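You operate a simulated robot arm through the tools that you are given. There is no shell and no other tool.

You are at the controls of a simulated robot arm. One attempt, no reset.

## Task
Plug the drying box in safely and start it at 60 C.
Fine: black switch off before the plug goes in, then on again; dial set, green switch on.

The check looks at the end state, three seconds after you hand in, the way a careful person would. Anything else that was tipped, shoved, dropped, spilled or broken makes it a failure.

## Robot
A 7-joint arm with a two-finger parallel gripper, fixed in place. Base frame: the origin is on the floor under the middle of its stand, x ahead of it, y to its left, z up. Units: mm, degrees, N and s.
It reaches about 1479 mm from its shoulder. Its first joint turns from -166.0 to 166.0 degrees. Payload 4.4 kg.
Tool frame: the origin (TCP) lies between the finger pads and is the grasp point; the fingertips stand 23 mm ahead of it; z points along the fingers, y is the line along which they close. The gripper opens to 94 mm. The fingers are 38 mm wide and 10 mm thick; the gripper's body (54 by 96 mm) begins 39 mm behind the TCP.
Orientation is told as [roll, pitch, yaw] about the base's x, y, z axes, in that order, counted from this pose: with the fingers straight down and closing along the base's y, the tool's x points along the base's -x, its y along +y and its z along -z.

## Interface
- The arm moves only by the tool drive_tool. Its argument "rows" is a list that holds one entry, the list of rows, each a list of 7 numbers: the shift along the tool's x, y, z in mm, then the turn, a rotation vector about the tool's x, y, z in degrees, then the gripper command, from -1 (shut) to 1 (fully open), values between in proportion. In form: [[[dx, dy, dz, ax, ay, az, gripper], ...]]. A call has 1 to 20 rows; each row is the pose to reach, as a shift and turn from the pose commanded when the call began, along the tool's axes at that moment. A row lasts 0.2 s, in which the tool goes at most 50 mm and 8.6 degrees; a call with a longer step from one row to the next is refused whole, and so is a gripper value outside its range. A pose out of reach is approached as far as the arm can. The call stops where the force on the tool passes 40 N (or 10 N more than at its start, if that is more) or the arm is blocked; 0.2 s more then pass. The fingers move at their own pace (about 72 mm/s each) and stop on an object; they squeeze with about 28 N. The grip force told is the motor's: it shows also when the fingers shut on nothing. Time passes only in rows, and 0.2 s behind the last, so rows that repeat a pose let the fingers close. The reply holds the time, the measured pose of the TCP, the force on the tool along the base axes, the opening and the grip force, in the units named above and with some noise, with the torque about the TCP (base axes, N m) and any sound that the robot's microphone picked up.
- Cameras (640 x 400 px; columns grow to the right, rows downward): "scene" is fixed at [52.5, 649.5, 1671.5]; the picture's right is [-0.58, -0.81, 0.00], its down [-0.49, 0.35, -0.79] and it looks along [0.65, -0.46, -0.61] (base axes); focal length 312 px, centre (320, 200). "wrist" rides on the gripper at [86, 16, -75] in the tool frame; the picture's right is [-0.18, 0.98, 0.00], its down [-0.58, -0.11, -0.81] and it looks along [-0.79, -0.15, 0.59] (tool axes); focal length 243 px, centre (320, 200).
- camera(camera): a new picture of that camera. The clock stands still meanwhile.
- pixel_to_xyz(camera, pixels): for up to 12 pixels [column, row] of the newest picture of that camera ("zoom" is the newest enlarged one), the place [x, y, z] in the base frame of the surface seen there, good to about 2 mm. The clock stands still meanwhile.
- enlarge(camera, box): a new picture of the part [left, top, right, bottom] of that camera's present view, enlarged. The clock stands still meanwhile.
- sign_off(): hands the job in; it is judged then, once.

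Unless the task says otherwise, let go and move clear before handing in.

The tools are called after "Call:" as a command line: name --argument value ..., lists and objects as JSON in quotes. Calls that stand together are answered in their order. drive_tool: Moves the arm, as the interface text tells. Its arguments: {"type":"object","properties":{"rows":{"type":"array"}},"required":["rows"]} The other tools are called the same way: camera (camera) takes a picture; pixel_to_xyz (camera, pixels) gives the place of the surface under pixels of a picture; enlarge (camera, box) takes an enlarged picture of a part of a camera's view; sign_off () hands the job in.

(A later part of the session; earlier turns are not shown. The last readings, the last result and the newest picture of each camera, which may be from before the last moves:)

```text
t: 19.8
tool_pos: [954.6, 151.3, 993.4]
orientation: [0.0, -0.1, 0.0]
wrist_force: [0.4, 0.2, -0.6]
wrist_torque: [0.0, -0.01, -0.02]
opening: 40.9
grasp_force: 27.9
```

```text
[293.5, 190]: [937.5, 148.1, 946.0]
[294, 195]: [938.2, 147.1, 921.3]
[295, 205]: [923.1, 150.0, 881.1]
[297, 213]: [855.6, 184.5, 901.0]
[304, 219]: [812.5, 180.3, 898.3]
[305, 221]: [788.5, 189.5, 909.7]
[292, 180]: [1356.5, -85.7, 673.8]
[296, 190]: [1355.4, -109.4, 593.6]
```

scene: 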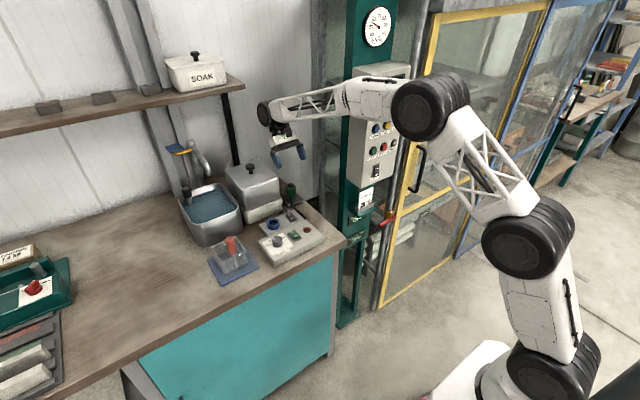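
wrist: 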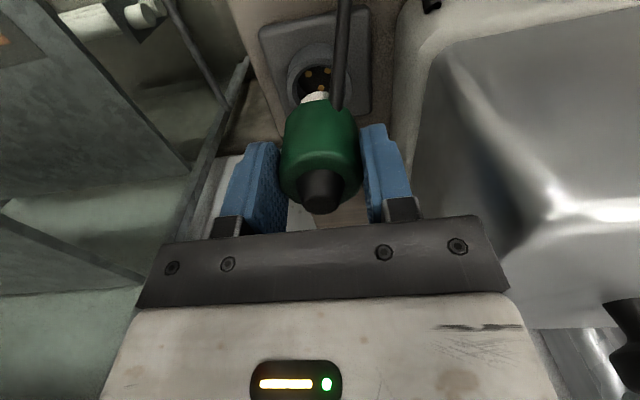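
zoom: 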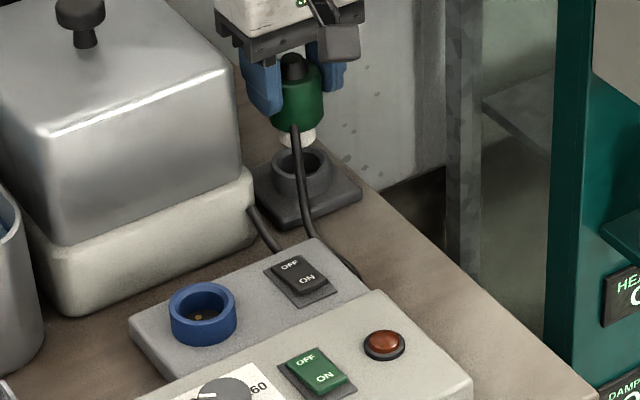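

Holder rim z≈913 and floor z≈894 match the socket's rim 920.5 and floor 901, so the seated TCP height should be about 963. Before inserting, I'll draw the plug back toward the cord's root so I can tilt it and see its underside from the scene camera.

Call:
drive_tool --rows '[[[5, 0, -18, 0, 0, 0, -1], [30, 3, -32, 0, 0, 0, -1], [65, 10, -37, 0, 0, 0, -1], [100, 20, -37, 0, 0, 0, -1], [135, 30, -42, 0, 0, 0, -1], [160, 40, -47, 0, 0, 0, -1], [160, 40, -47, 0, 0, 0, -1]]]'

Call:
camera --camera "scene"

Call:
enlarge --camera "scene" --box '[255, 140, 345, 240]'

```text
t: 21.4
tool_pos: [793.7, 189.0, 1041.8]
orientation: [0.0, -0.1, 0.0]
wrist_force: [-0.9, 0.7, -0.9]
wrist_torque: [-0.01, -0.01, 0.0]
opening: 40.8
grasp_force: 28.0
```

```text
taken
```

scene: 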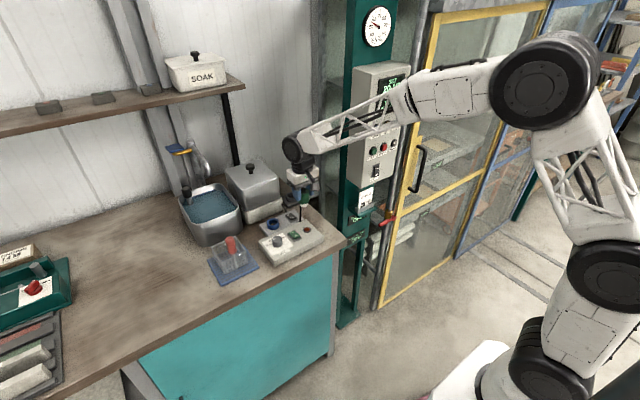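

```text
4.00 times, centred on (300, 190) of scene
```

zoom: 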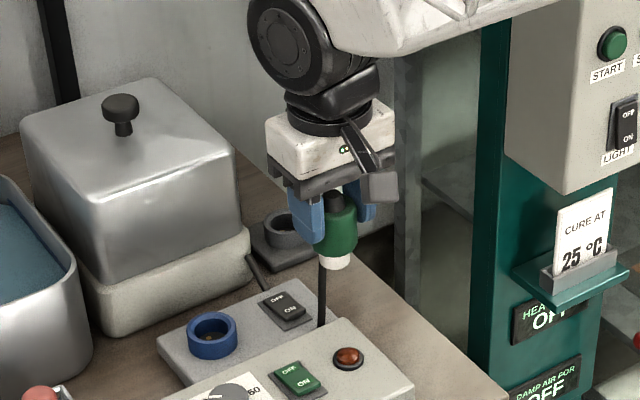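

The cord simply follows the plug and I feel no pull (about 1 N). I'll pitch the hand 65° with the plug at y≈260, keeping the hand above the box lid, to show the plug's underside to the scene camera.

Call:
drive_tool --rows '[[[2, 10, -5, 0, 8, 0, -1], [4, 20, -10, 0, 16, 0, -1], [6, 32, -15, 0, 24, 0, -1], [8, 45, -20, 0, 32, 0, -1], [10, 58, -24, 0, 40, 0, -1], [12, 68, -26, 0, 48, 0, -1], [14, 71, -28, 0, 56, 0, -1], [14, 71, -28, 0, 64, 0, -1], [14, 71, -28, 0, 64, 0, -1]]]'

Call:
camera --camera "scene"

Call:
enlarge --camera "scene" --box '[250, 160, 310, 220]'

```text
t: 23.4
tool_pos: [763.2, 257.5, 1046.3]
orientation: [0.0, 64.1, 0.0]
wrist_force: [0.7, 0.1, -0.9]
wrist_torque: [0.01, -0.01, 0.0]
opening: 40.9
grasp_force: 28.4
out of reach, approached as far as the arm can: row 8, 9
```

```text
taken
```

scene: 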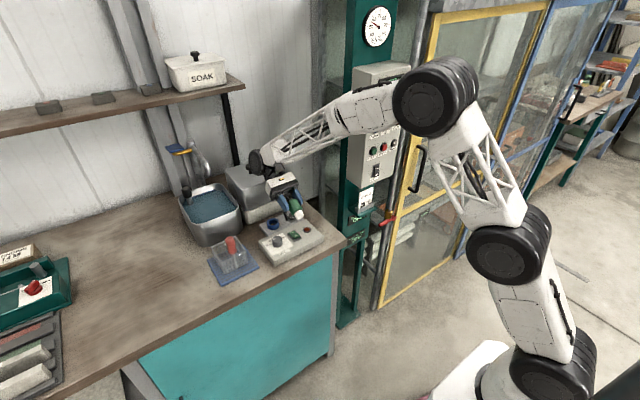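

```text
6.67 times, centred on (280, 190) of scene
```

zoom: 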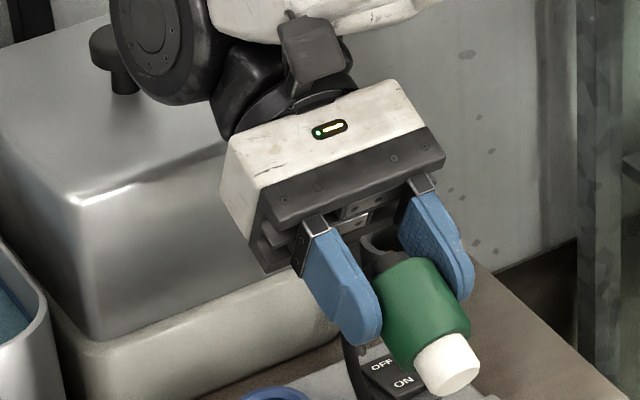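

The underside of the white nose is just showing at zoom (465,370). I'll enlarge it strongly.

Call:
enlarge --camera "scene" --box '[288, 200, 310, 224]'

Call:
enlarge --camera "scene" --box '[225, 130, 310, 230]'

```text
16.00 times, centred on (299, 212) of scene
```

zoom: 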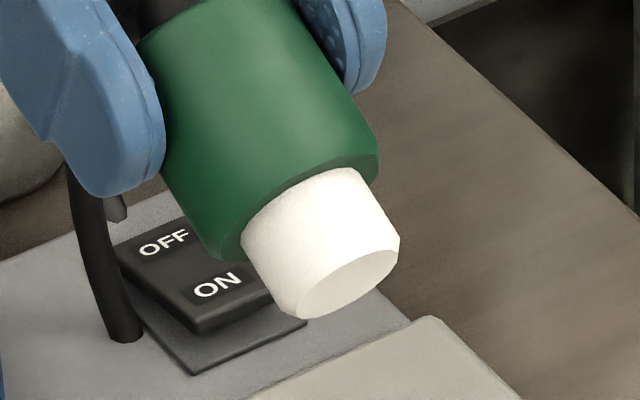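

```text
4.00 times, centred on (268, 180) of scene
```

zoom: 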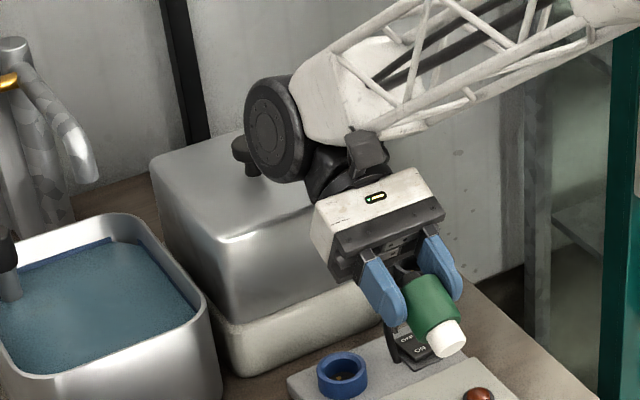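

The nose's end face is plain, with no key or contact pattern, so the plug only has to go in upright and centred. I'll level the hand again.

Call:
drive_tool --rows '[[[0, 0, 0, 0, -8, 0, -1], [0, 0, 0, 0, -16, 0, -1], [0, 0, 0, 0, -24, 0, -1], [0, 0, 0, 0, -32, 0, -1], [0, 0, 0, 0, -40, 0, -1], [0, 0, 0, 0, -48, 0, -1], [0, 0, 0, 0, -56, 0, -1], [0, 0, 0, 0, -64, 0, -1], [0, 0, 0, 0, -64, 0, -1]]]'

Call:
enlarge --camera "scene" --box '[225, 130, 335, 250]'

Call:
camera --camera "wrist"

```text
t: 25.4
tool_pos: [762.8, 257.2, 1047.3]
orientation: [-0.1, 0.0, 0.0]
wrist_force: [-0.2, -0.5, -0.4]
wrist_torque: [0.02, -0.02, 0.0]
opening: 41.0
grasp_force: 28.2
```

```text
3.33 times, centred on (280, 190) of scene
```

zoom: 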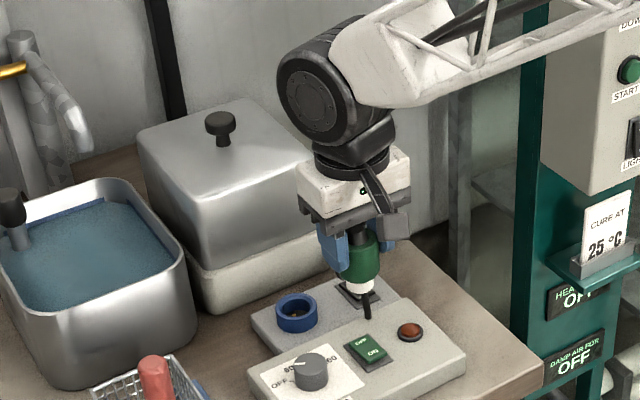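

```text
taken
```

wrist: 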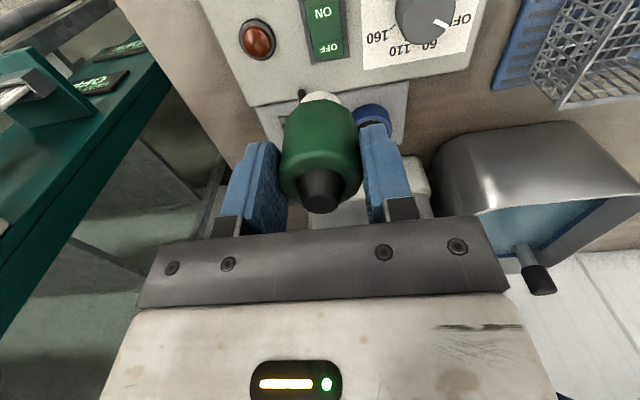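

The hand is level again with the plug unmoved in the grip. I'll go above the socket at TCP z≈1000, so its contacts should show at the same wrist pixels as the holder's did ((308,74), (328,71), (321,88)) if I'm centred.

Call:
drive_tool --rows '[[[-15, 8, 0, 0, 0, 0, -1], [-40, 20, 5, 0, 0, 0, -1], [-65, 32, 18, 0, 0, 0, -1], [-78, 38, 32, 0, 0, 0, -1], [-81.6, 39.3, 43, 0, 0, 0, -1], [-81.6, 39.3, 46.7, 0, 0, 0, -1], [-81.6, 39.3, 46.7, 0, 0, 0, -1]]]'

Call:
camera --camera "wrist"

Call:
enlarge --camera "wrist" --box '[270, 30, 370, 110]'

Call:
enlarge --camera "scene" --box '[250, 180, 310, 240]'

```text
t: 27.0
tool_pos: [845.1, 295.8, 999.6]
orientation: [0.0, 0.0, 0.0]
wrist_force: [0.9, 0.3, -1.5]
wrist_torque: [0.0, -0.05, -0.01]
opening: 41.0
grasp_force: 27.8
```

```text
taken
```

wrist: 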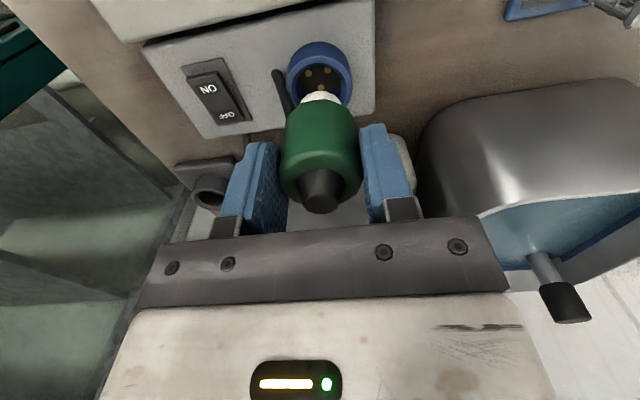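

```text
5.00 times, centred on (320, 70) of wrist
```

zoom: 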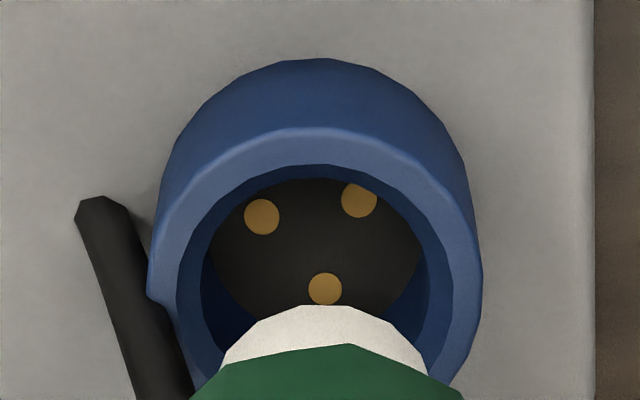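

```text
6.67 times, centred on (280, 210) of scene
```

zoom: 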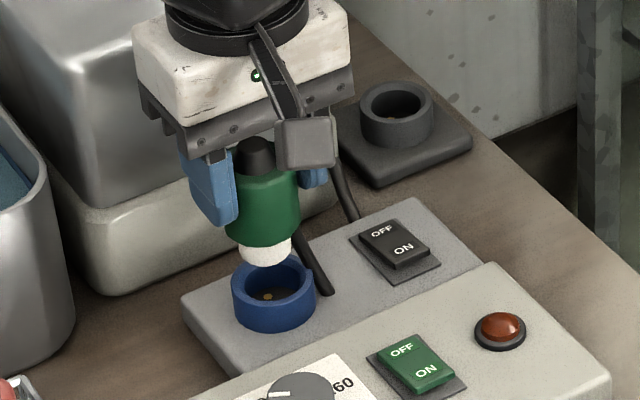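

The socket's contacts now show at zoom (262,217), (359,200), (325,289), almost identical to the holder's (262,220), (359,203), (325,290), so I'm centred to well under 1 mm. The black switch still reads OFF. Lowering the plug slowly, first part.

Call:
drive_tool --rows '[[[0.3, 0, 8, 0, 0, 0, -1], [0.3, 0, 15, 0, 0, 0, -1], [0.3, 0, 20, 0, 0, 0, -1], [0.3, 0, 24, 0, 0, 0, -1], [0.3, 0, 27, 0, 0, 0, -1], [0.3, 0, 27, 0, 0, 0, -1]]]'

Call:
enlarge --camera "scene" --box '[250, 180, 310, 240]'

Call:
enlarge --camera "wrist" --box '[260, 30, 380, 150]'

```text
t: 28.4
tool_pos: [844.3, 295.9, 973.5]
orientation: [0.0, 0.0, 0.0]
wrist_force: [-0.5, 0.1, -1.0]
wrist_torque: [0.02, -0.01, 0.05]
opening: 41.2
grasp_force: 28.1
```

```text
6.67 times, centred on (280, 210) of scene
```

zoom: 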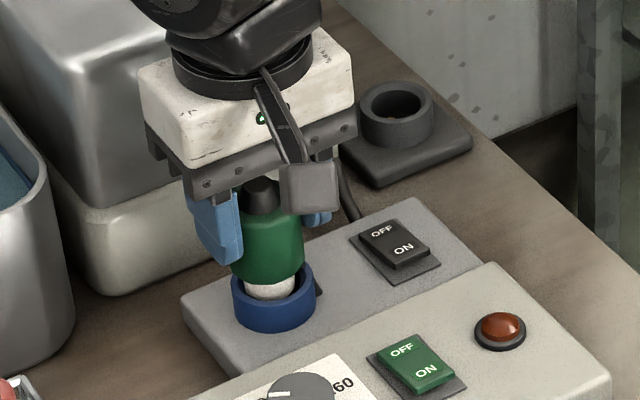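

```text
3.33 times, centred on (320, 90) of wrist
```

zoom: 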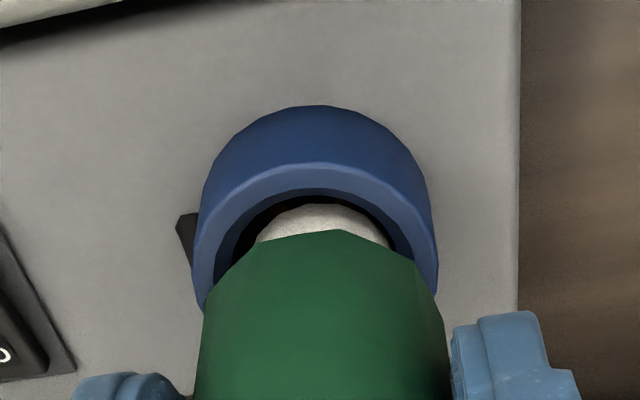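

The nose has entered the blue socket without touching (force about 1 N). I'll continue in small steps to the expected seat at TCP z≈962.5.

Call:
drive_tool --rows '[[[0, 0, 3, 0, 0, 0, -1], [0, 0, 6, 0, 0, 0, -1], [0, 0, 8, 0, 0, 0, -1], [0, 0, 10, 0, 0, 0, -1], [0, 0, 11, 0, 0, 0, -1], [0, 0, 11, 0, 0, 0, -1]]]'

Call:
enlarge --camera "scene" --box '[250, 180, 310, 240]'

Call:
enlarge --camera "wrist" --box '[260, 30, 380, 150]'

```text
t: 29.8
tool_pos: [844.4, 296.1, 963.4]
orientation: [0.0, 0.0, 0.0]
wrist_force: [0.4, -0.3, 1.9]
wrist_torque: [-0.08, -0.1, 0.0]
opening: 41.1
grasp_force: 28.4
```

```text
6.67 times, centred on (280, 210) of scene
```

zoom: 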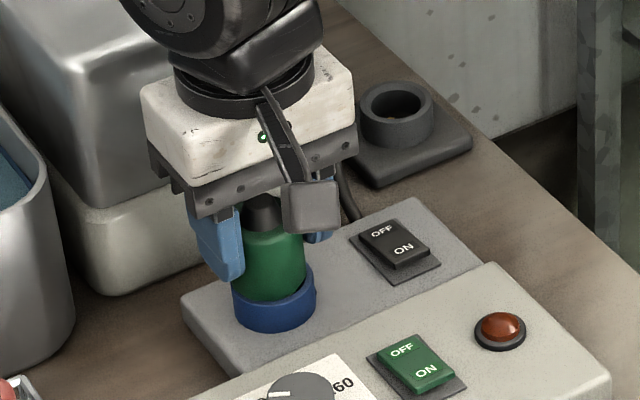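

```text
3.33 times, centred on (320, 90) of wrist
```

zoom: 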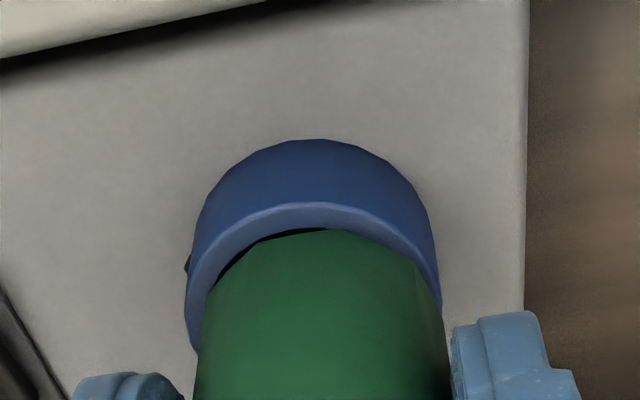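

The force is just beginning to rise (+1.9 N) at z 963.4, about the seated height. I'll press 2–3 mm more to seat it firmly.

Call:
drive_tool --rows '[[[0, 0, 1, 0, 0, 0, -1], [0, 0, 2, 0, 0, 0, -1], [0, 0, 3, 0, 0, 0, -1], [0, 0, 3, 0, 0, 0, -1]]]'

Call:
enlarge --camera "scene" --box '[255, 190, 295, 230]'

```text
t: 30.8
tool_pos: [845.6, 296.0, 959.4]
orientation: [0.0, -0.1, 0.0]
wrist_force: [0.5, 7.5, 18.9]
wrist_torque: [0.3, -0.25, 0.04]
opening: 41.1
grasp_force: 27.5
```

```text
10.00 times, centred on (275, 210) of scene
```

zoom: 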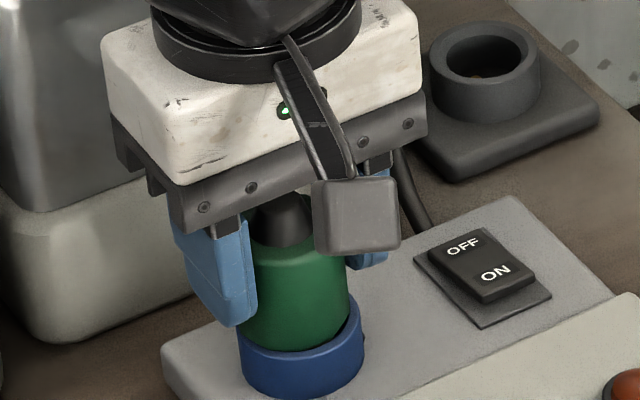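

Pressing 3 mm more raised the load to 19 N at z 959.4. I'll check whether the plug seated or slipped in the fingers.

Call:
camera --camera "wrist"

Call:
pixel_to_xyz --camera "wrist" --pixels '[[320, 205], [316, 190], [305, 170], [335, 170], [320, 120], [320, 95], [300, 100], [345, 100], [290, 110], [320, 85]]'

Call:
enlarge --camera "wrist" --box '[260, 50, 380, 220]'

```text
taken
```

wrist: 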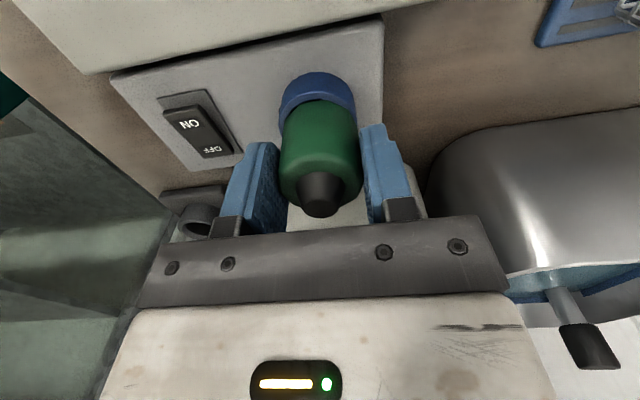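

```text
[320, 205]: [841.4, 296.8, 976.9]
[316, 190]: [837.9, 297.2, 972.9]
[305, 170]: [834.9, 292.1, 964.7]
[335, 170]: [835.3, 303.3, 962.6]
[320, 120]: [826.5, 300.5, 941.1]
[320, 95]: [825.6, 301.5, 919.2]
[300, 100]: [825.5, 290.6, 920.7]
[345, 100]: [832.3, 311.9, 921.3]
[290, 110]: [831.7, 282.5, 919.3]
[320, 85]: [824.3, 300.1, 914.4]
```

```text
2.35 times, centred on (320, 135) of wrist
```

zoom: 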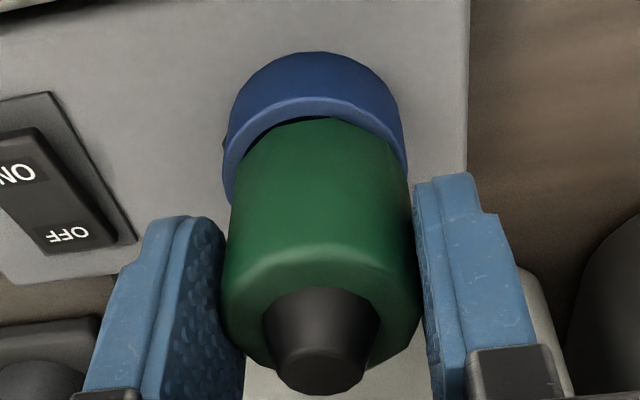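

The plug top reads z≈974, matching the seated height expected from the holder (966+7.5). I'll open the fingers slowly to about 60 mm, rise clear and inspect.

Call:
drive_tool --rows '[[[0, 0, -1, 0, 0, 0, -0.1], [0, 0, -1, 0, 0, 0, 0.1], [0, 0, -1, 0, 0, 0, 0.28], [0, 0, -1, 0, 0, 0, 0.28], [0, 0, -10, 0, 0, 0, 0.28], [0, 0, -30, 0, 0, 0, 0.28], [0, 0, -60, 0, 0, 0, 0.28], [0, 0, -90, 0, 0, 0, 0.28], [0, 0, -90, 0, 0, 0, 0.28]]]'

Call:
camera --camera "wrist"

Call:
enlarge --camera "scene" --box '[255, 190, 305, 240]'

```text
t: 32.8
tool_pos: [844.1, 296.4, 1048.4]
orientation: [0.1, 0.1, 0.0]
wrist_force: [-0.3, -0.4, -0.3]
wrist_torque: [0.0, 0.02, 0.02]
opening: 60.2
grasp_force: 0.0
```

```text
taken
```

wrist: 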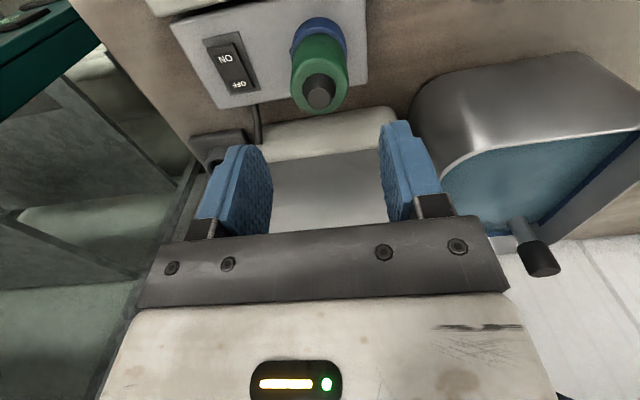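

```text
8.00 times, centred on (280, 215) of scene
```

zoom: 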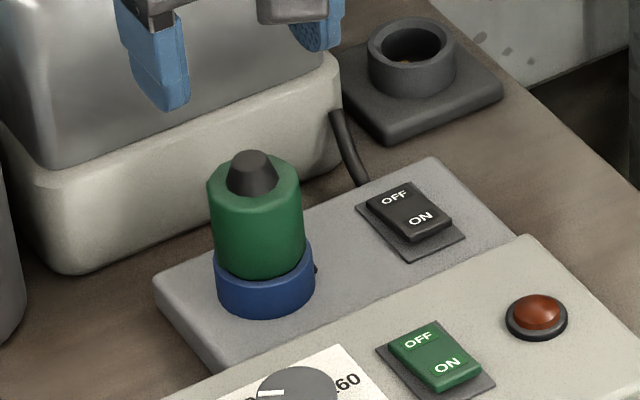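

The plug stands in the blue socket and looks upright. I'll measure its top and outline, and check that the cord isn't trapped.

Call:
pixel_to_xyz --camera "zoom" --pixels '[[250, 154], [252, 158], [224, 185], [285, 170], [258, 205], [258, 260], [265, 283], [265, 300], [240, 275], [295, 255]]'

Call:
pixel_to_xyz --camera "wrist" --pixels '[[319, 90], [318, 95], [297, 85], [343, 82], [318, 60], [306, 65], [330, 65]]'

Call:
enlarge --camera "wrist" --box '[260, 0, 380, 120]'

```text
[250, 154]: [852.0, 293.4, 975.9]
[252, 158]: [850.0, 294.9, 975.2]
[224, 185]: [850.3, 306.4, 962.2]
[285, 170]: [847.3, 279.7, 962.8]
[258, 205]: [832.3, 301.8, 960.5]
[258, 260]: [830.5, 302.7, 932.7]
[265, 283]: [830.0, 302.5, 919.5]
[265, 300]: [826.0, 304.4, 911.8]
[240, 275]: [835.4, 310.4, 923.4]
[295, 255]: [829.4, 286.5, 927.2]
```

```text
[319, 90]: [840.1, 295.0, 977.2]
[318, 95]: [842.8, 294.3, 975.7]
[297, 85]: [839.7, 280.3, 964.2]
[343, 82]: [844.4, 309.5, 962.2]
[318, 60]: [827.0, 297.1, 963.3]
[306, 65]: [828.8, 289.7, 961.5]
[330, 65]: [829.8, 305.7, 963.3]
```

```text
3.33 times, centred on (320, 60) of wrist
```

zoom: 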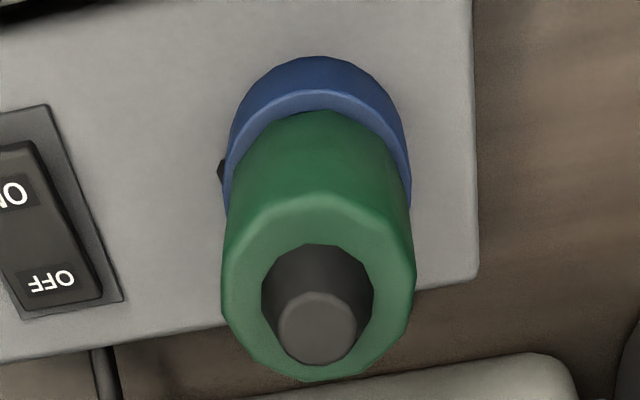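

Green top z≈962.8 compared with 955.7 in the holder is +7, equal to the socket/holder height difference, so it is seated. To be sure, I'll press lightly on its top with shut fingers.

Call:
drive_tool --rows '[[[0, -1, 0, 0, 0, 0, -0.5], [-1, -1, 10, 0, 0, 0, -1], [-1, -1, 25, 0, 0, 0, -1], [-1, -1, 38, 0, 0, 0, -1], [-1, -1, 44, 0, 0, 0, -1], [-1, -1, 44, 0, 0, 0, -1], [-1, -1, 44, 0, 0, 0, -1]]]'

Call:
enlarge --camera "scene" --box '[255, 180, 305, 240]'

Call:
camera --camera "wrist"

```text
t: 34.4
tool_pos: [845.7, 294.7, 1005.6]
orientation: [0.0, -0.1, 0.1]
wrist_force: [-0.8, -1.0, -0.4]
wrist_torque: [-0.03, 0.0, -0.01]
opening: 0.0
grasp_force: 27.8
```

```text
6.67 times, centred on (280, 210) of scene
```

zoom: 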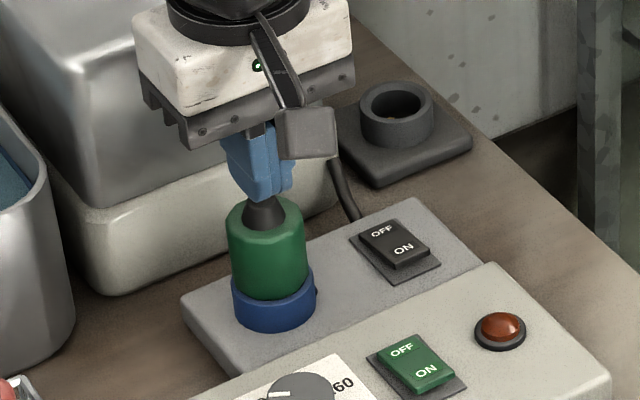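

```text
taken
```

wrist: 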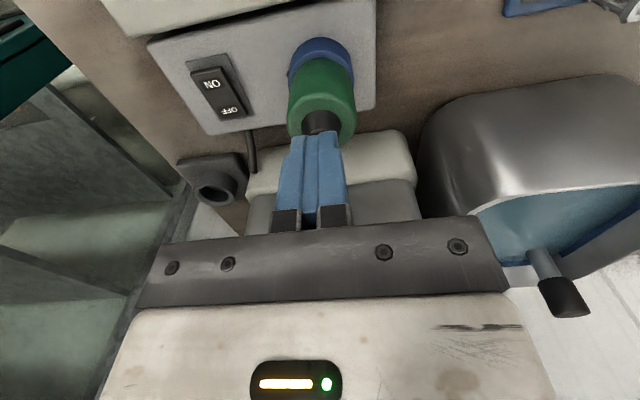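

The shut tips (z≈982) are right above the black knob (top ≈975). I'll press down in 1–2 mm steps and watch the force.

Call:
drive_tool --rows '[[[0, 0, 3, 0, 0, 0, -1], [0, 0, 5, 0, 0, 0, -1], [0, 0, 7, 0, 0, 0, -1], [0, 0, 8, 0, 0, 0, -1], [0, 0, 8, 0, 0, 0, -1]]]'

```text
t: 35.6
tool_pos: [846.3, 296.0, 997.7]
orientation: [0.0, -0.1, 0.1]
wrist_force: [-1.0, -4.6, 13.4]
wrist_torque: [-0.12, 0.04, -0.01]
opening: 0.0
grasp_force: 28.0
```

Contact at tip z≈975 with 13 N. I'll press 1–2 mm further to see whether the plug gives or is solid.

Call:
drive_tool --rows '[[[0, 0, 1, 0, 0, 0, -1], [0, 0, 1.5, 0, 0, 0, -1], [0, 0, 1.5, 0, 0, 0, -1]]]'

```text
t: 36.4
tool_pos: [845.3, 294.9, 998.7]
orientation: [0.1, -0.1, 0.0]
wrist_force: [-5.5, -4.3, 36.3]
wrist_torque: [-0.09, 0.2, -0.01]
opening: 0.0
grasp_force: 27.7
```

36 N with no further give, so the plug is firmly seated. Next I'll rise, then move over the black switch's ON end (x≈829, y≈215) with the hand leaning back 20° so only the near end gets pressed.

Call:
drive_tool --rows '[[[0, 0, -15, 0, 0, 0, -1], [0, 0, -50, 0, 0, 0, -1], [3, -30, -55, 0, -5, 0, -1], [6, -60, -50, 0, -12, 0, -1], [9, -80, -35, 0, -20, 0, -1], [9, -82, 0, 0, -20, 0, -1], [9, -82, 20, 0, -20, 0, -1], [9, -82, 20, 0, -20, 0, -1]]]'

Call:
camera --camera "wrist"

Call:
enlarge --camera "scene" --box '[255, 180, 325, 250]'

```text
t: 38.2
tool_pos: [835.7, 213.5, 976.6]
orientation: [0.0, -19.9, 0.0]
wrist_force: [0.7, 0.5, -0.3]
wrist_torque: [-0.01, 0.0, -0.02]
opening: 0.1
grasp_force: 27.8
```

```text
taken
```

wrist: 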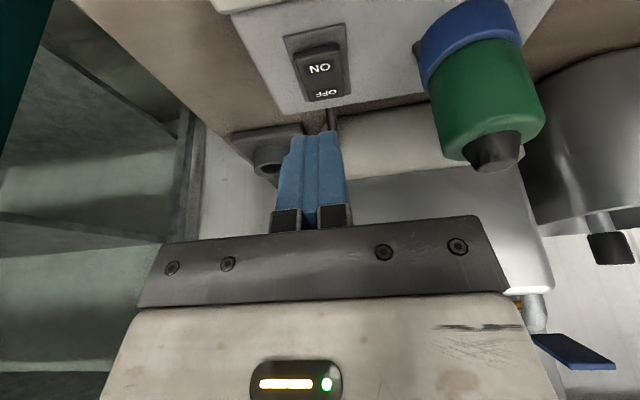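

```text
5.71 times, centred on (290, 215) of scene
```

zoom: 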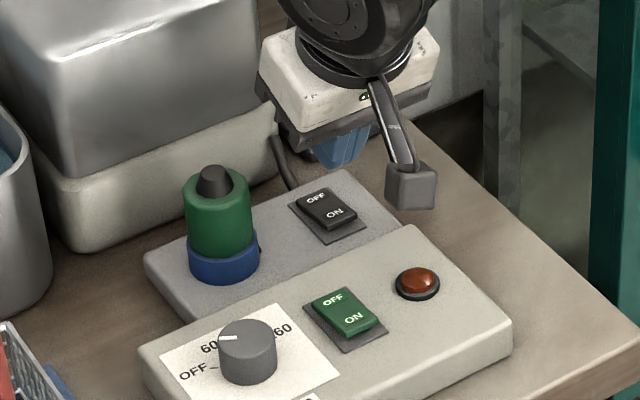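

The hand leans back and hovers over the switch; the plug stays clear at the right. I'll lower straight down 30 mm and check the tip position over the ON end.

Call:
drive_tool --rows '[[[3.4, 0, 9.4, 0, 0, 0, -1], [6.8, 0, 18.8, 0, 0, 0, -1], [10.3, 0, 28.2, 0, 0, 0, -1], [10.3, 0, 28.2, 0, 0, 0, -1]]]'

Call:
camera --camera "wrist"

Call:
enlarge --camera "scene" --box '[270, 190, 320, 240]'

```text
t: 39.2
tool_pos: [836.8, 213.9, 946.2]
orientation: [0.0, -20.0, 0.0]
wrist_force: [-0.2, -0.4, -0.2]
wrist_torque: [-0.02, 0.0, 0.03]
opening: 0.2
grasp_force: 27.8
```

```text
taken
```

wrist: 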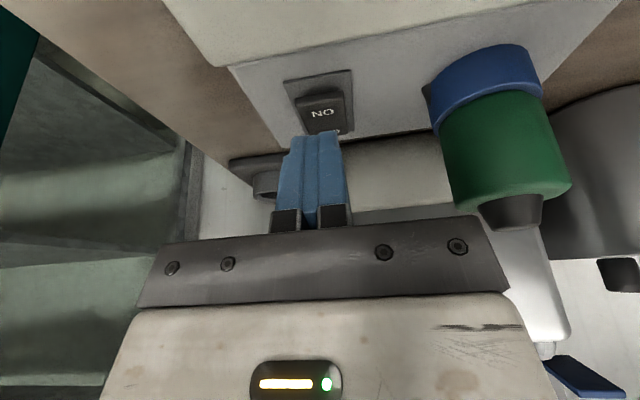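

```text
8.00 times, centred on (295, 215) of scene
```

zoom: 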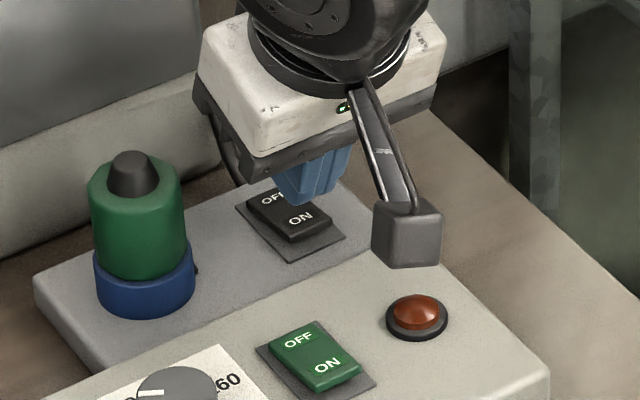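

Allowing for parallax, the tip is over about x≈830, the ON end. I'll press down in small steps.

Call:
drive_tool --rows '[[[2.4, 0, 6.6, 0, 0, 0, -1], [3.4, 0, 9.4, 0, 0, 0, -1], [4.1, 0, 11.3, 0, 0, 0, -1], [4.4, 0, 12.2, 0, 0, 0, -1]]]'

Call:
enlarge --camera "scene" --box '[270, 190, 320, 240]'

Call:
enlarge --camera "wrist" --box '[260, 50, 380, 150]'

```text
t: 40.2
tool_pos: [835.7, 214.6, 934.7]
orientation: [0.1, -20.1, 0.1]
wrist_force: [-17.2, -0.1, 27.5]
wrist_torque: [-0.01, 0.79, -0.03]
opening: 0.1
grasp_force: 28.0
```

```text
8.00 times, centred on (295, 215) of scene
```

zoom: 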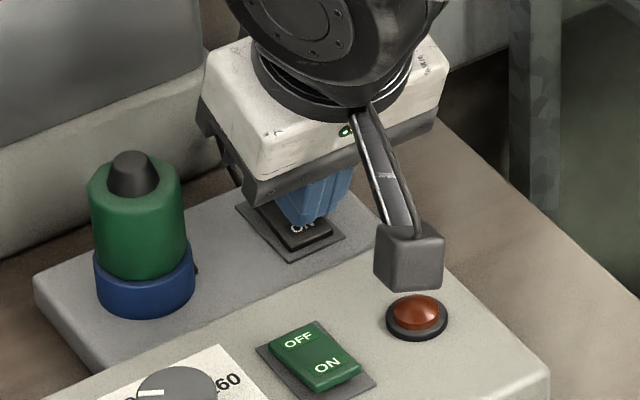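

```text
4.00 times, centred on (320, 100) of wrist
```

zoom: 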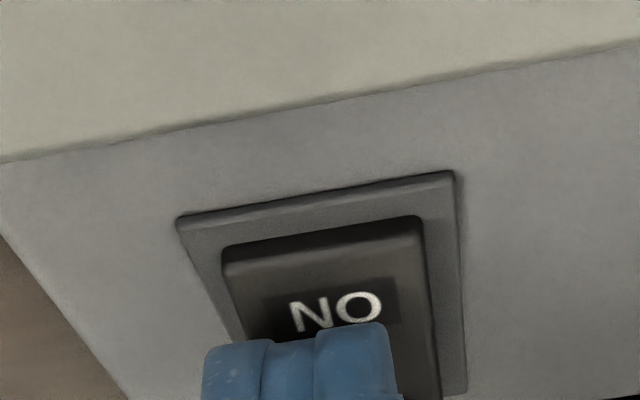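

The push met 27 N with a sideways part, so the tip is too close to the rocker's pivot (it covers zoom (300,360), just past the "ON" label). I'll back off, shift 10 mm toward -x and press again.

Call:
drive_tool --rows '[[[-2.7, 0, -7.5, 0, 0, 0, -1], [2, 0, -9.2, 0, 0, 0, -1], [6.7, 0, -10.9, 0, 0, 0, -1], [6.7, 0, -10.9, 0, 0, 0, -1], [7.7, 0, -8, 0, 0, 0, -1], [8.4, 0, -6.3, 0, 0, 0, -1]]]'

Call:
enlarge --camera "wrist" --box '[260, 50, 380, 150]'

Call:
enlarge --camera "scene" --box '[270, 190, 320, 240]'

```text
t: 41.6
tool_pos: [827.0, 212.7, 935.1]
orientation: [0.0, -20.0, 0.1]
wrist_force: [-0.1, 0.2, -0.7]
wrist_torque: [-0.04, 0.0, -0.01]
opening: 0.0
grasp_force: 28.0
```

```text
4.00 times, centred on (320, 100) of wrist
```

zoom: 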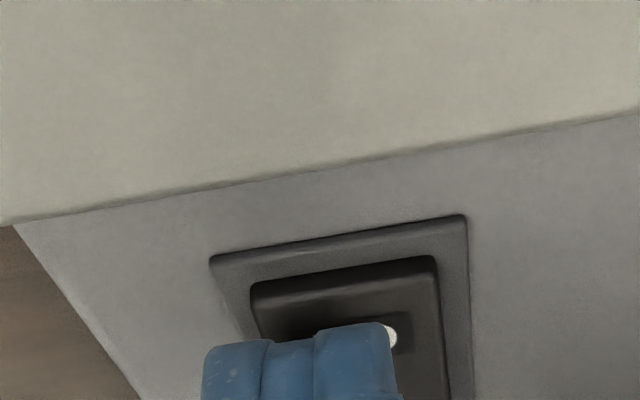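

```text
8.00 times, centred on (295, 215) of scene
```

zoom: 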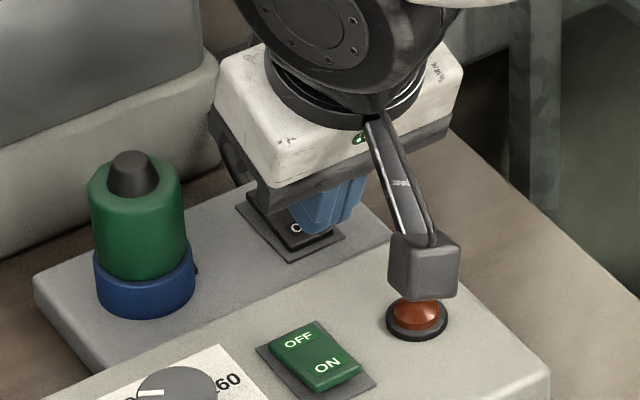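

No contact yet at z 935; the tip now sits over the ON label itself. I'll continue pressing down in 1 mm steps.

Call:
drive_tool --rows '[[[0.35, 0, 0.95, 0, 0, 0, -1], [0.7, 0, 1.9, 0, 0, 0, -1], [1.05, 0, 2.8, 0, 0, 0, -1], [1.05, 0, 2.8, 0, 0, 0, -1]]]'

Call:
enlarge --camera "wrist" --box '[260, 50, 380, 150]'

Call:
enlarge --camera "scene" --box '[270, 190, 320, 240]'

```text
t: 42.6
tool_pos: [827.3, 213.8, 932.5]
orientation: [0.0, -20.0, 0.0]
wrist_force: [-0.8, -0.5, -0.3]
wrist_torque: [-0.01, -0.02, 0.04]
opening: 0.0
grasp_force: 28.4
```

```text
4.00 times, centred on (320, 100) of wrist
```

zoom: 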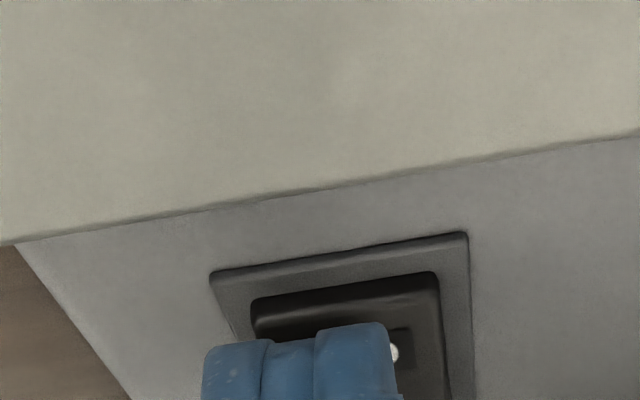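

```text
8.00 times, centred on (295, 215) of scene
```

zoom: 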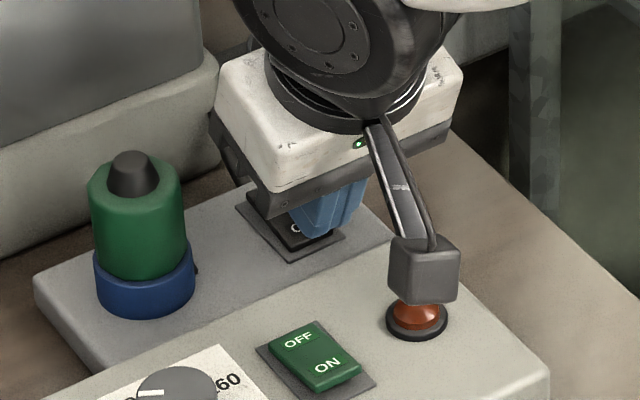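

There is almost no force at z 932.5, so the rocker may already have flipped with the earlier press. I'll lift straight up and look.

Call:
drive_tool --rows '[[[-5, 0, -14, 0, 0, 0, -1], [-14, 0, -38, 0, 0, 0, -1], [-24, 0, -66, 0, 0, 0, -1], [-34, 0, -94, 0, 0, 0, -1], [-34, 0, -94, 0, 0, 0, -1]]]'

Call:
camera --camera "wrist"

Call:
enlarge --camera "scene" --box '[270, 190, 320, 240]'

Call:
pixel_to_xyz --camera "zoom" --pixels '[[268, 197], [275, 203], [300, 216], [312, 228], [285, 208], [290, 235], [320, 235]]'

```text
t: 43.8
tool_pos: [827.5, 210.6, 1035.4]
orientation: [0.1, -20.0, 0.0]
wrist_force: [-0.3, 0.5, -0.4]
wrist_torque: [0.0, -0.01, -0.01]
opening: 0.2
grasp_force: 28.4
```

```text
taken
```

wrist: 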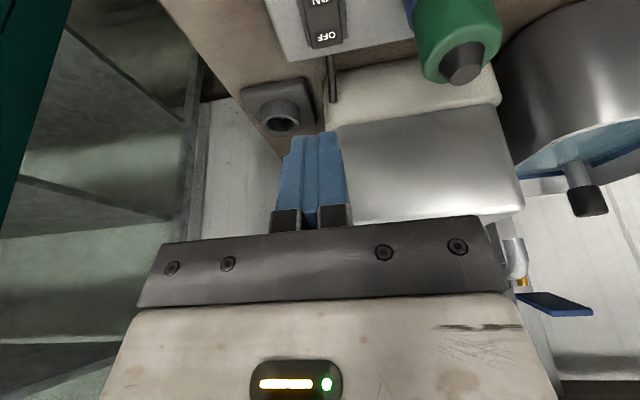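

```text
8.00 times, centred on (295, 215) of scene
```

zoom: 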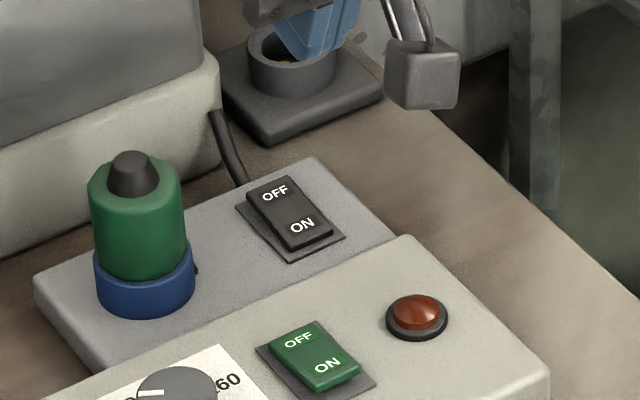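

```text
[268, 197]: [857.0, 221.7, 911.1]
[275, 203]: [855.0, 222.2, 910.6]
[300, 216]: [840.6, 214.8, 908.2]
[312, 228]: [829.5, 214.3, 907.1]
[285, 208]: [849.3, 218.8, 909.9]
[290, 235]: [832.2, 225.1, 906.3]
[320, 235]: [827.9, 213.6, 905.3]
```

The OFF end is raised (911) and the ON end pressed (907), so the black switch is ON again. Next the dial: knob centre ≈(744.8,331.8), pointer at 60° with the 60 °C tick at 20°, so a 40° clockwise turn. I'll level the hand and go above the knob with the fingers 60 mm open.

Call:
drive_tool --rows '[[[12, 15, -10, 0, 4, 0, -0.3], [30, 40, -10, 0, 8, 0, 0.28], [50, 70, -9, 0, 13, 0, 0.28], [70, 100, -7, 0, 17, 0, 0.28], [83, 118, -5, 0, 20, 0, 0.28], [86.3, 121.2, -4.8, 0, 20, 0, 0.28], [86.3, 121.2, -4.8, 0, 20, 0, 0.28]]]'

Call:
camera --camera "wrist"

Call:
enlarge --camera "scene" --box '[245, 190, 325, 270]'

```text
t: 45.4
tool_pos: [743.8, 334.9, 1009.6]
orientation: [0.0, 0.0, 0.0]
wrist_force: [-0.4, -0.1, 0.5]
wrist_torque: [0.01, 0.0, 0.01]
opening: 60.4
grasp_force: 0.0
```

```text
taken
```

wrist: 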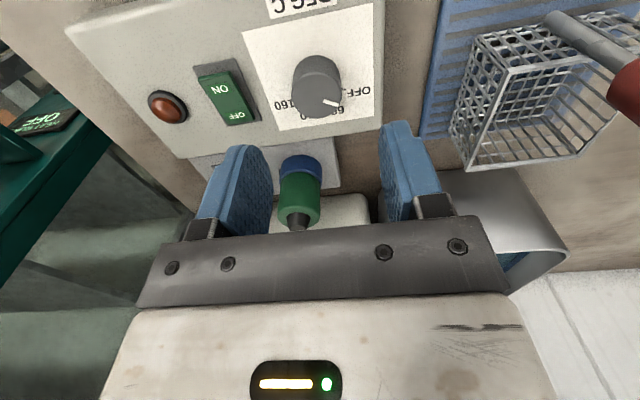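

```text
5.00 times, centred on (285, 230) of scene
```

zoom: 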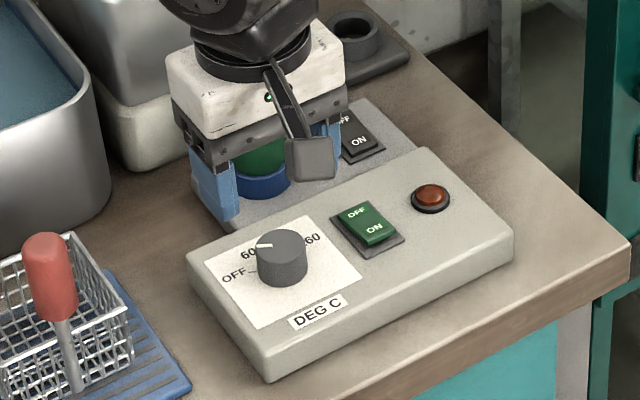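

I'm above the knob with y reading ~335 against the 331.8 target. I'll enlarge the wrist view on the knob to refine the centring.

Call:
enlarge --camera "wrist" --box '[270, 40, 370, 130]'

Call:
pixel_to_xyz --camera "zoom" --pixels '[[300, 270], [230, 270], [390, 270], [310, 215], [310, 330], [270, 240], [350, 300]]'

```text
4.44 times, centred on (320, 85) of wrist
```

zoom: 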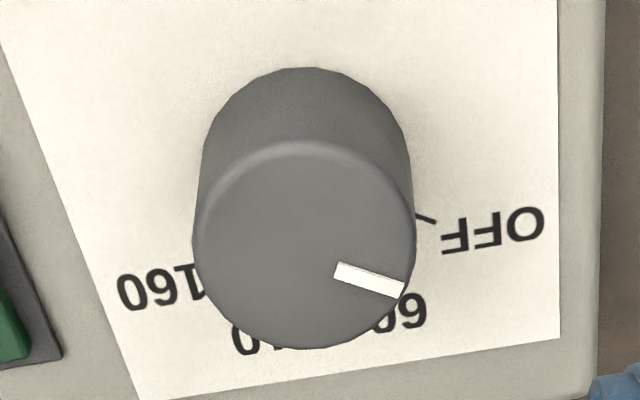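

```text
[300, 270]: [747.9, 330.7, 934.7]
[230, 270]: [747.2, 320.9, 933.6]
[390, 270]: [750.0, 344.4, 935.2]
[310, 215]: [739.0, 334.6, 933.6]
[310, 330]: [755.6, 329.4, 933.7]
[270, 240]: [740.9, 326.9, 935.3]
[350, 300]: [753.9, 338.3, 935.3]
```

The knob's top face centre is at zoom (304,247), i.e. ≈(745,332), so I need +1 mm x and −2.7 mm y. I'll correct and descend to TCP z≈940, with tips 6 mm above the plate.

Call:
drive_tool --rows '[[[-1, -2.7, 10, 0, 0, 0, 0.28], [-1, -2.7, 30, 0, 0, 0, 0.28], [-1, -2.7, 50, 0, 0, 0, 0.28], [-1, -2.7, 63, 0, 0, 0, 0.28], [-1, -2.7, 69.5, 0, 0, 0, 0.28], [-1, -2.7, 69.5, 0, 0, 0, 0.28]]]'

Call:
camera --camera "wrist"

Call:
enlarge --camera "scene" --box '[250, 205, 310, 265]'

```text
t: 46.8
tool_pos: [746.0, 330.8, 939.0]
orientation: [0.1, 0.1, 0.0]
wrist_force: [0.8, 0.3, -0.2]
wrist_torque: [0.04, 0.02, 0.01]
opening: 60.1
grasp_force: 0.0
```

```text
taken
```

wrist: 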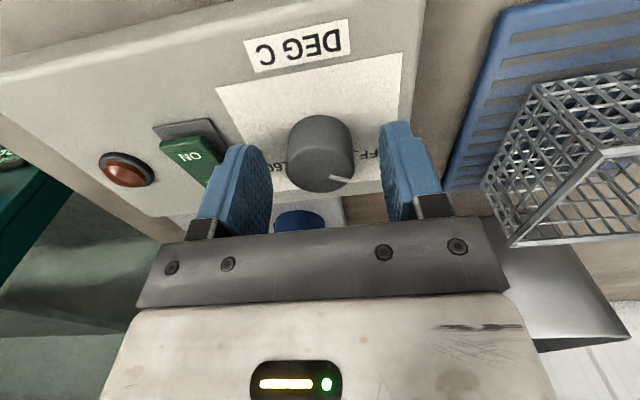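

```text
6.67 times, centred on (280, 235) of scene
```

zoom: 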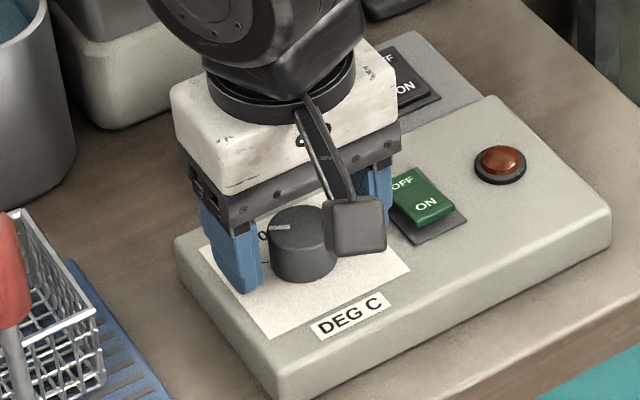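

The knob sits centred between the fingers, clear of the green switch. I'll close gently on it.

Call:
drive_tool --rows '[[[0, 0, 0, 0, 0, 0, 0], [0, 0, 0, 0, 0, 0, -0.3], [0, 0, 0, 0, 0, 0, -1], [0, 0, 0, 0, 0, 0, -1], [0, 0, 0, 0, 0, 0, -1]]]'

Call:
enlarge --camera "wrist" --box '[250, 80, 400, 220]'

```text
t: 48.0
tool_pos: [744.9, 331.8, 939.8]
orientation: [0.1, -0.1, 0.0]
wrist_force: [1.4, 5.5, -1.7]
wrist_torque: [0.07, -0.17, -0.04]
opening: 33.7
grasp_force: 44.9
```

```text
2.86 times, centred on (325, 150) of wrist
```

zoom: 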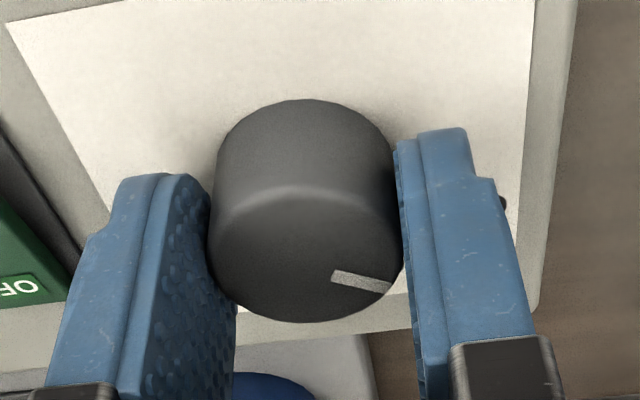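

The knob is gripped (33.7 mm). I'll turn +40° about the tool's z axis, which is clockwise from above (OFF toward 60).

Call:
drive_tool --rows '[[[0, 0, 0, 0, 0, 5, -1], [0, 0, 0, 0, 0, 10, -1], [0, 0, 0, 0, 0, 15, -1], [0, 0, 0, 0, 0, 20, -1], [0, 0, 0, 0, 0, 25, -1], [0, 0, 0, 0, 0, 30, -1], [0, 0, 0, 0, 0, 35, -1], [0, 0, 0, 0, 0, 40, -1], [0, 0, 0, 0, 0, 40, -1]]]'

Call:
camera --camera "wrist"

Call:
enlarge --camera "scene" --box '[250, 205, 310, 265]'

```text
t: 50.0
tool_pos: [744.4, 331.3, 938.6]
orientation: [0.1, -0.1, -40.0]
wrist_force: [11.7, -1.1, 32.4]
wrist_torque: [-0.19, 0.02, -0.05]
opening: 33.4
grasp_force: 45.2
```

```text
taken
```

wrist: 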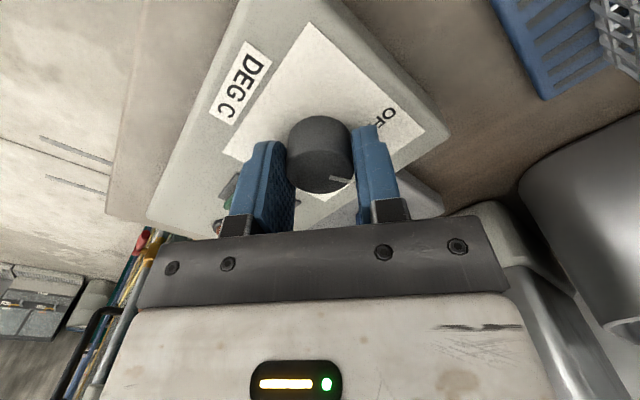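

```text
6.67 times, centred on (280, 235) of scene
```

zoom: 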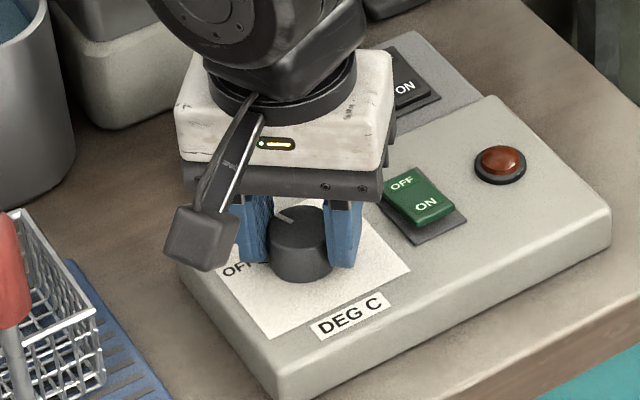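

The pointer turned with the hand (same wrist pixel (338,179), tool yaw −40.0°), so the knob followed. A vertical load of 32 N has built up, so I'll open the fingers without other motion, then rise.

Call:
drive_tool --rows '[[[0, 0, 0, 0, 0, 40, -0.2], [0, 0, 0, 0, 0, 40, 0.1], [0, 0, 0, 0, 0, 40, 0.28], [0, 0, 0, 0, 0, 40, 0.28]]]'

```text
refused: row 1 steps farther than a row can; nothing moved
```

Shifts count from the present pose, so the hold should be zeros. I'll open in place.

Call:
drive_tool --rows '[[[0, 0, 0, 0, 0, 0, -0.2], [0, 0, 0, 0, 0, 0, 0.1], [0, 0, 0, 0, 0, 0, 0.28], [0, 0, 0, 0, 0, 0, 0.28]]]'

Call:
enlarge --camera "scene" --box '[250, 205, 310, 265]'

```text
t: 51.0
tool_pos: [744.3, 330.7, 937.1]
orientation: [0.0, 0.1, -40.0]
wrist_force: [0.2, -0.1, -0.5]
wrist_torque: [0.0, 0.02, -0.03]
opening: 60.1
grasp_force: 0.1
```

```text
6.67 times, centred on (280, 235) of scene
```

zoom: 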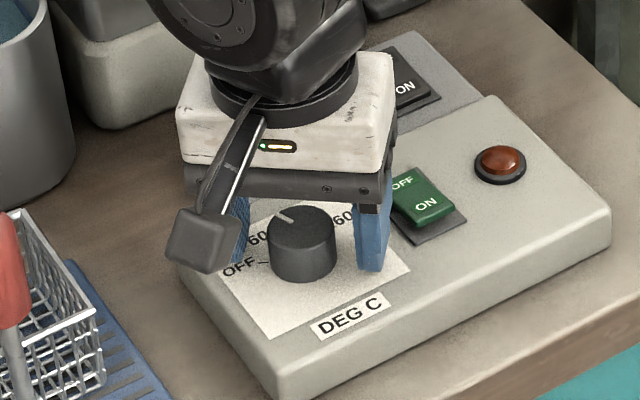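

Load is back to zero and the knob stayed put. I'll rise and turn the hand back to square.

Call:
drive_tool --rows '[[[0, 0, -15, 0, 0, 0, 0.28], [0, 0, -35, 0, 0, 0, 0.28], [0, 0, -60, 0, 0, -8, 0.28], [0, 0, -85, 0, 0, -16, 0.28], [0, 0, -105, 0, 0, -24, 0.28], [0, 0, -118, 0, 0, -32, 0.28], [0, 0, -122, 0, 0, -40, 0.28], [0, 0, -122, 0, 0, -40, 0.28]]]'

```text
t: 52.8
tool_pos: [744.3, 331.3, 1060.4]
orientation: [0.0, 0.0, 0.1]
wrist_force: [0.4, -0.9, -0.1]
wrist_torque: [0.03, 0.0, -0.01]
opening: 60.2
grasp_force: 0.2
```

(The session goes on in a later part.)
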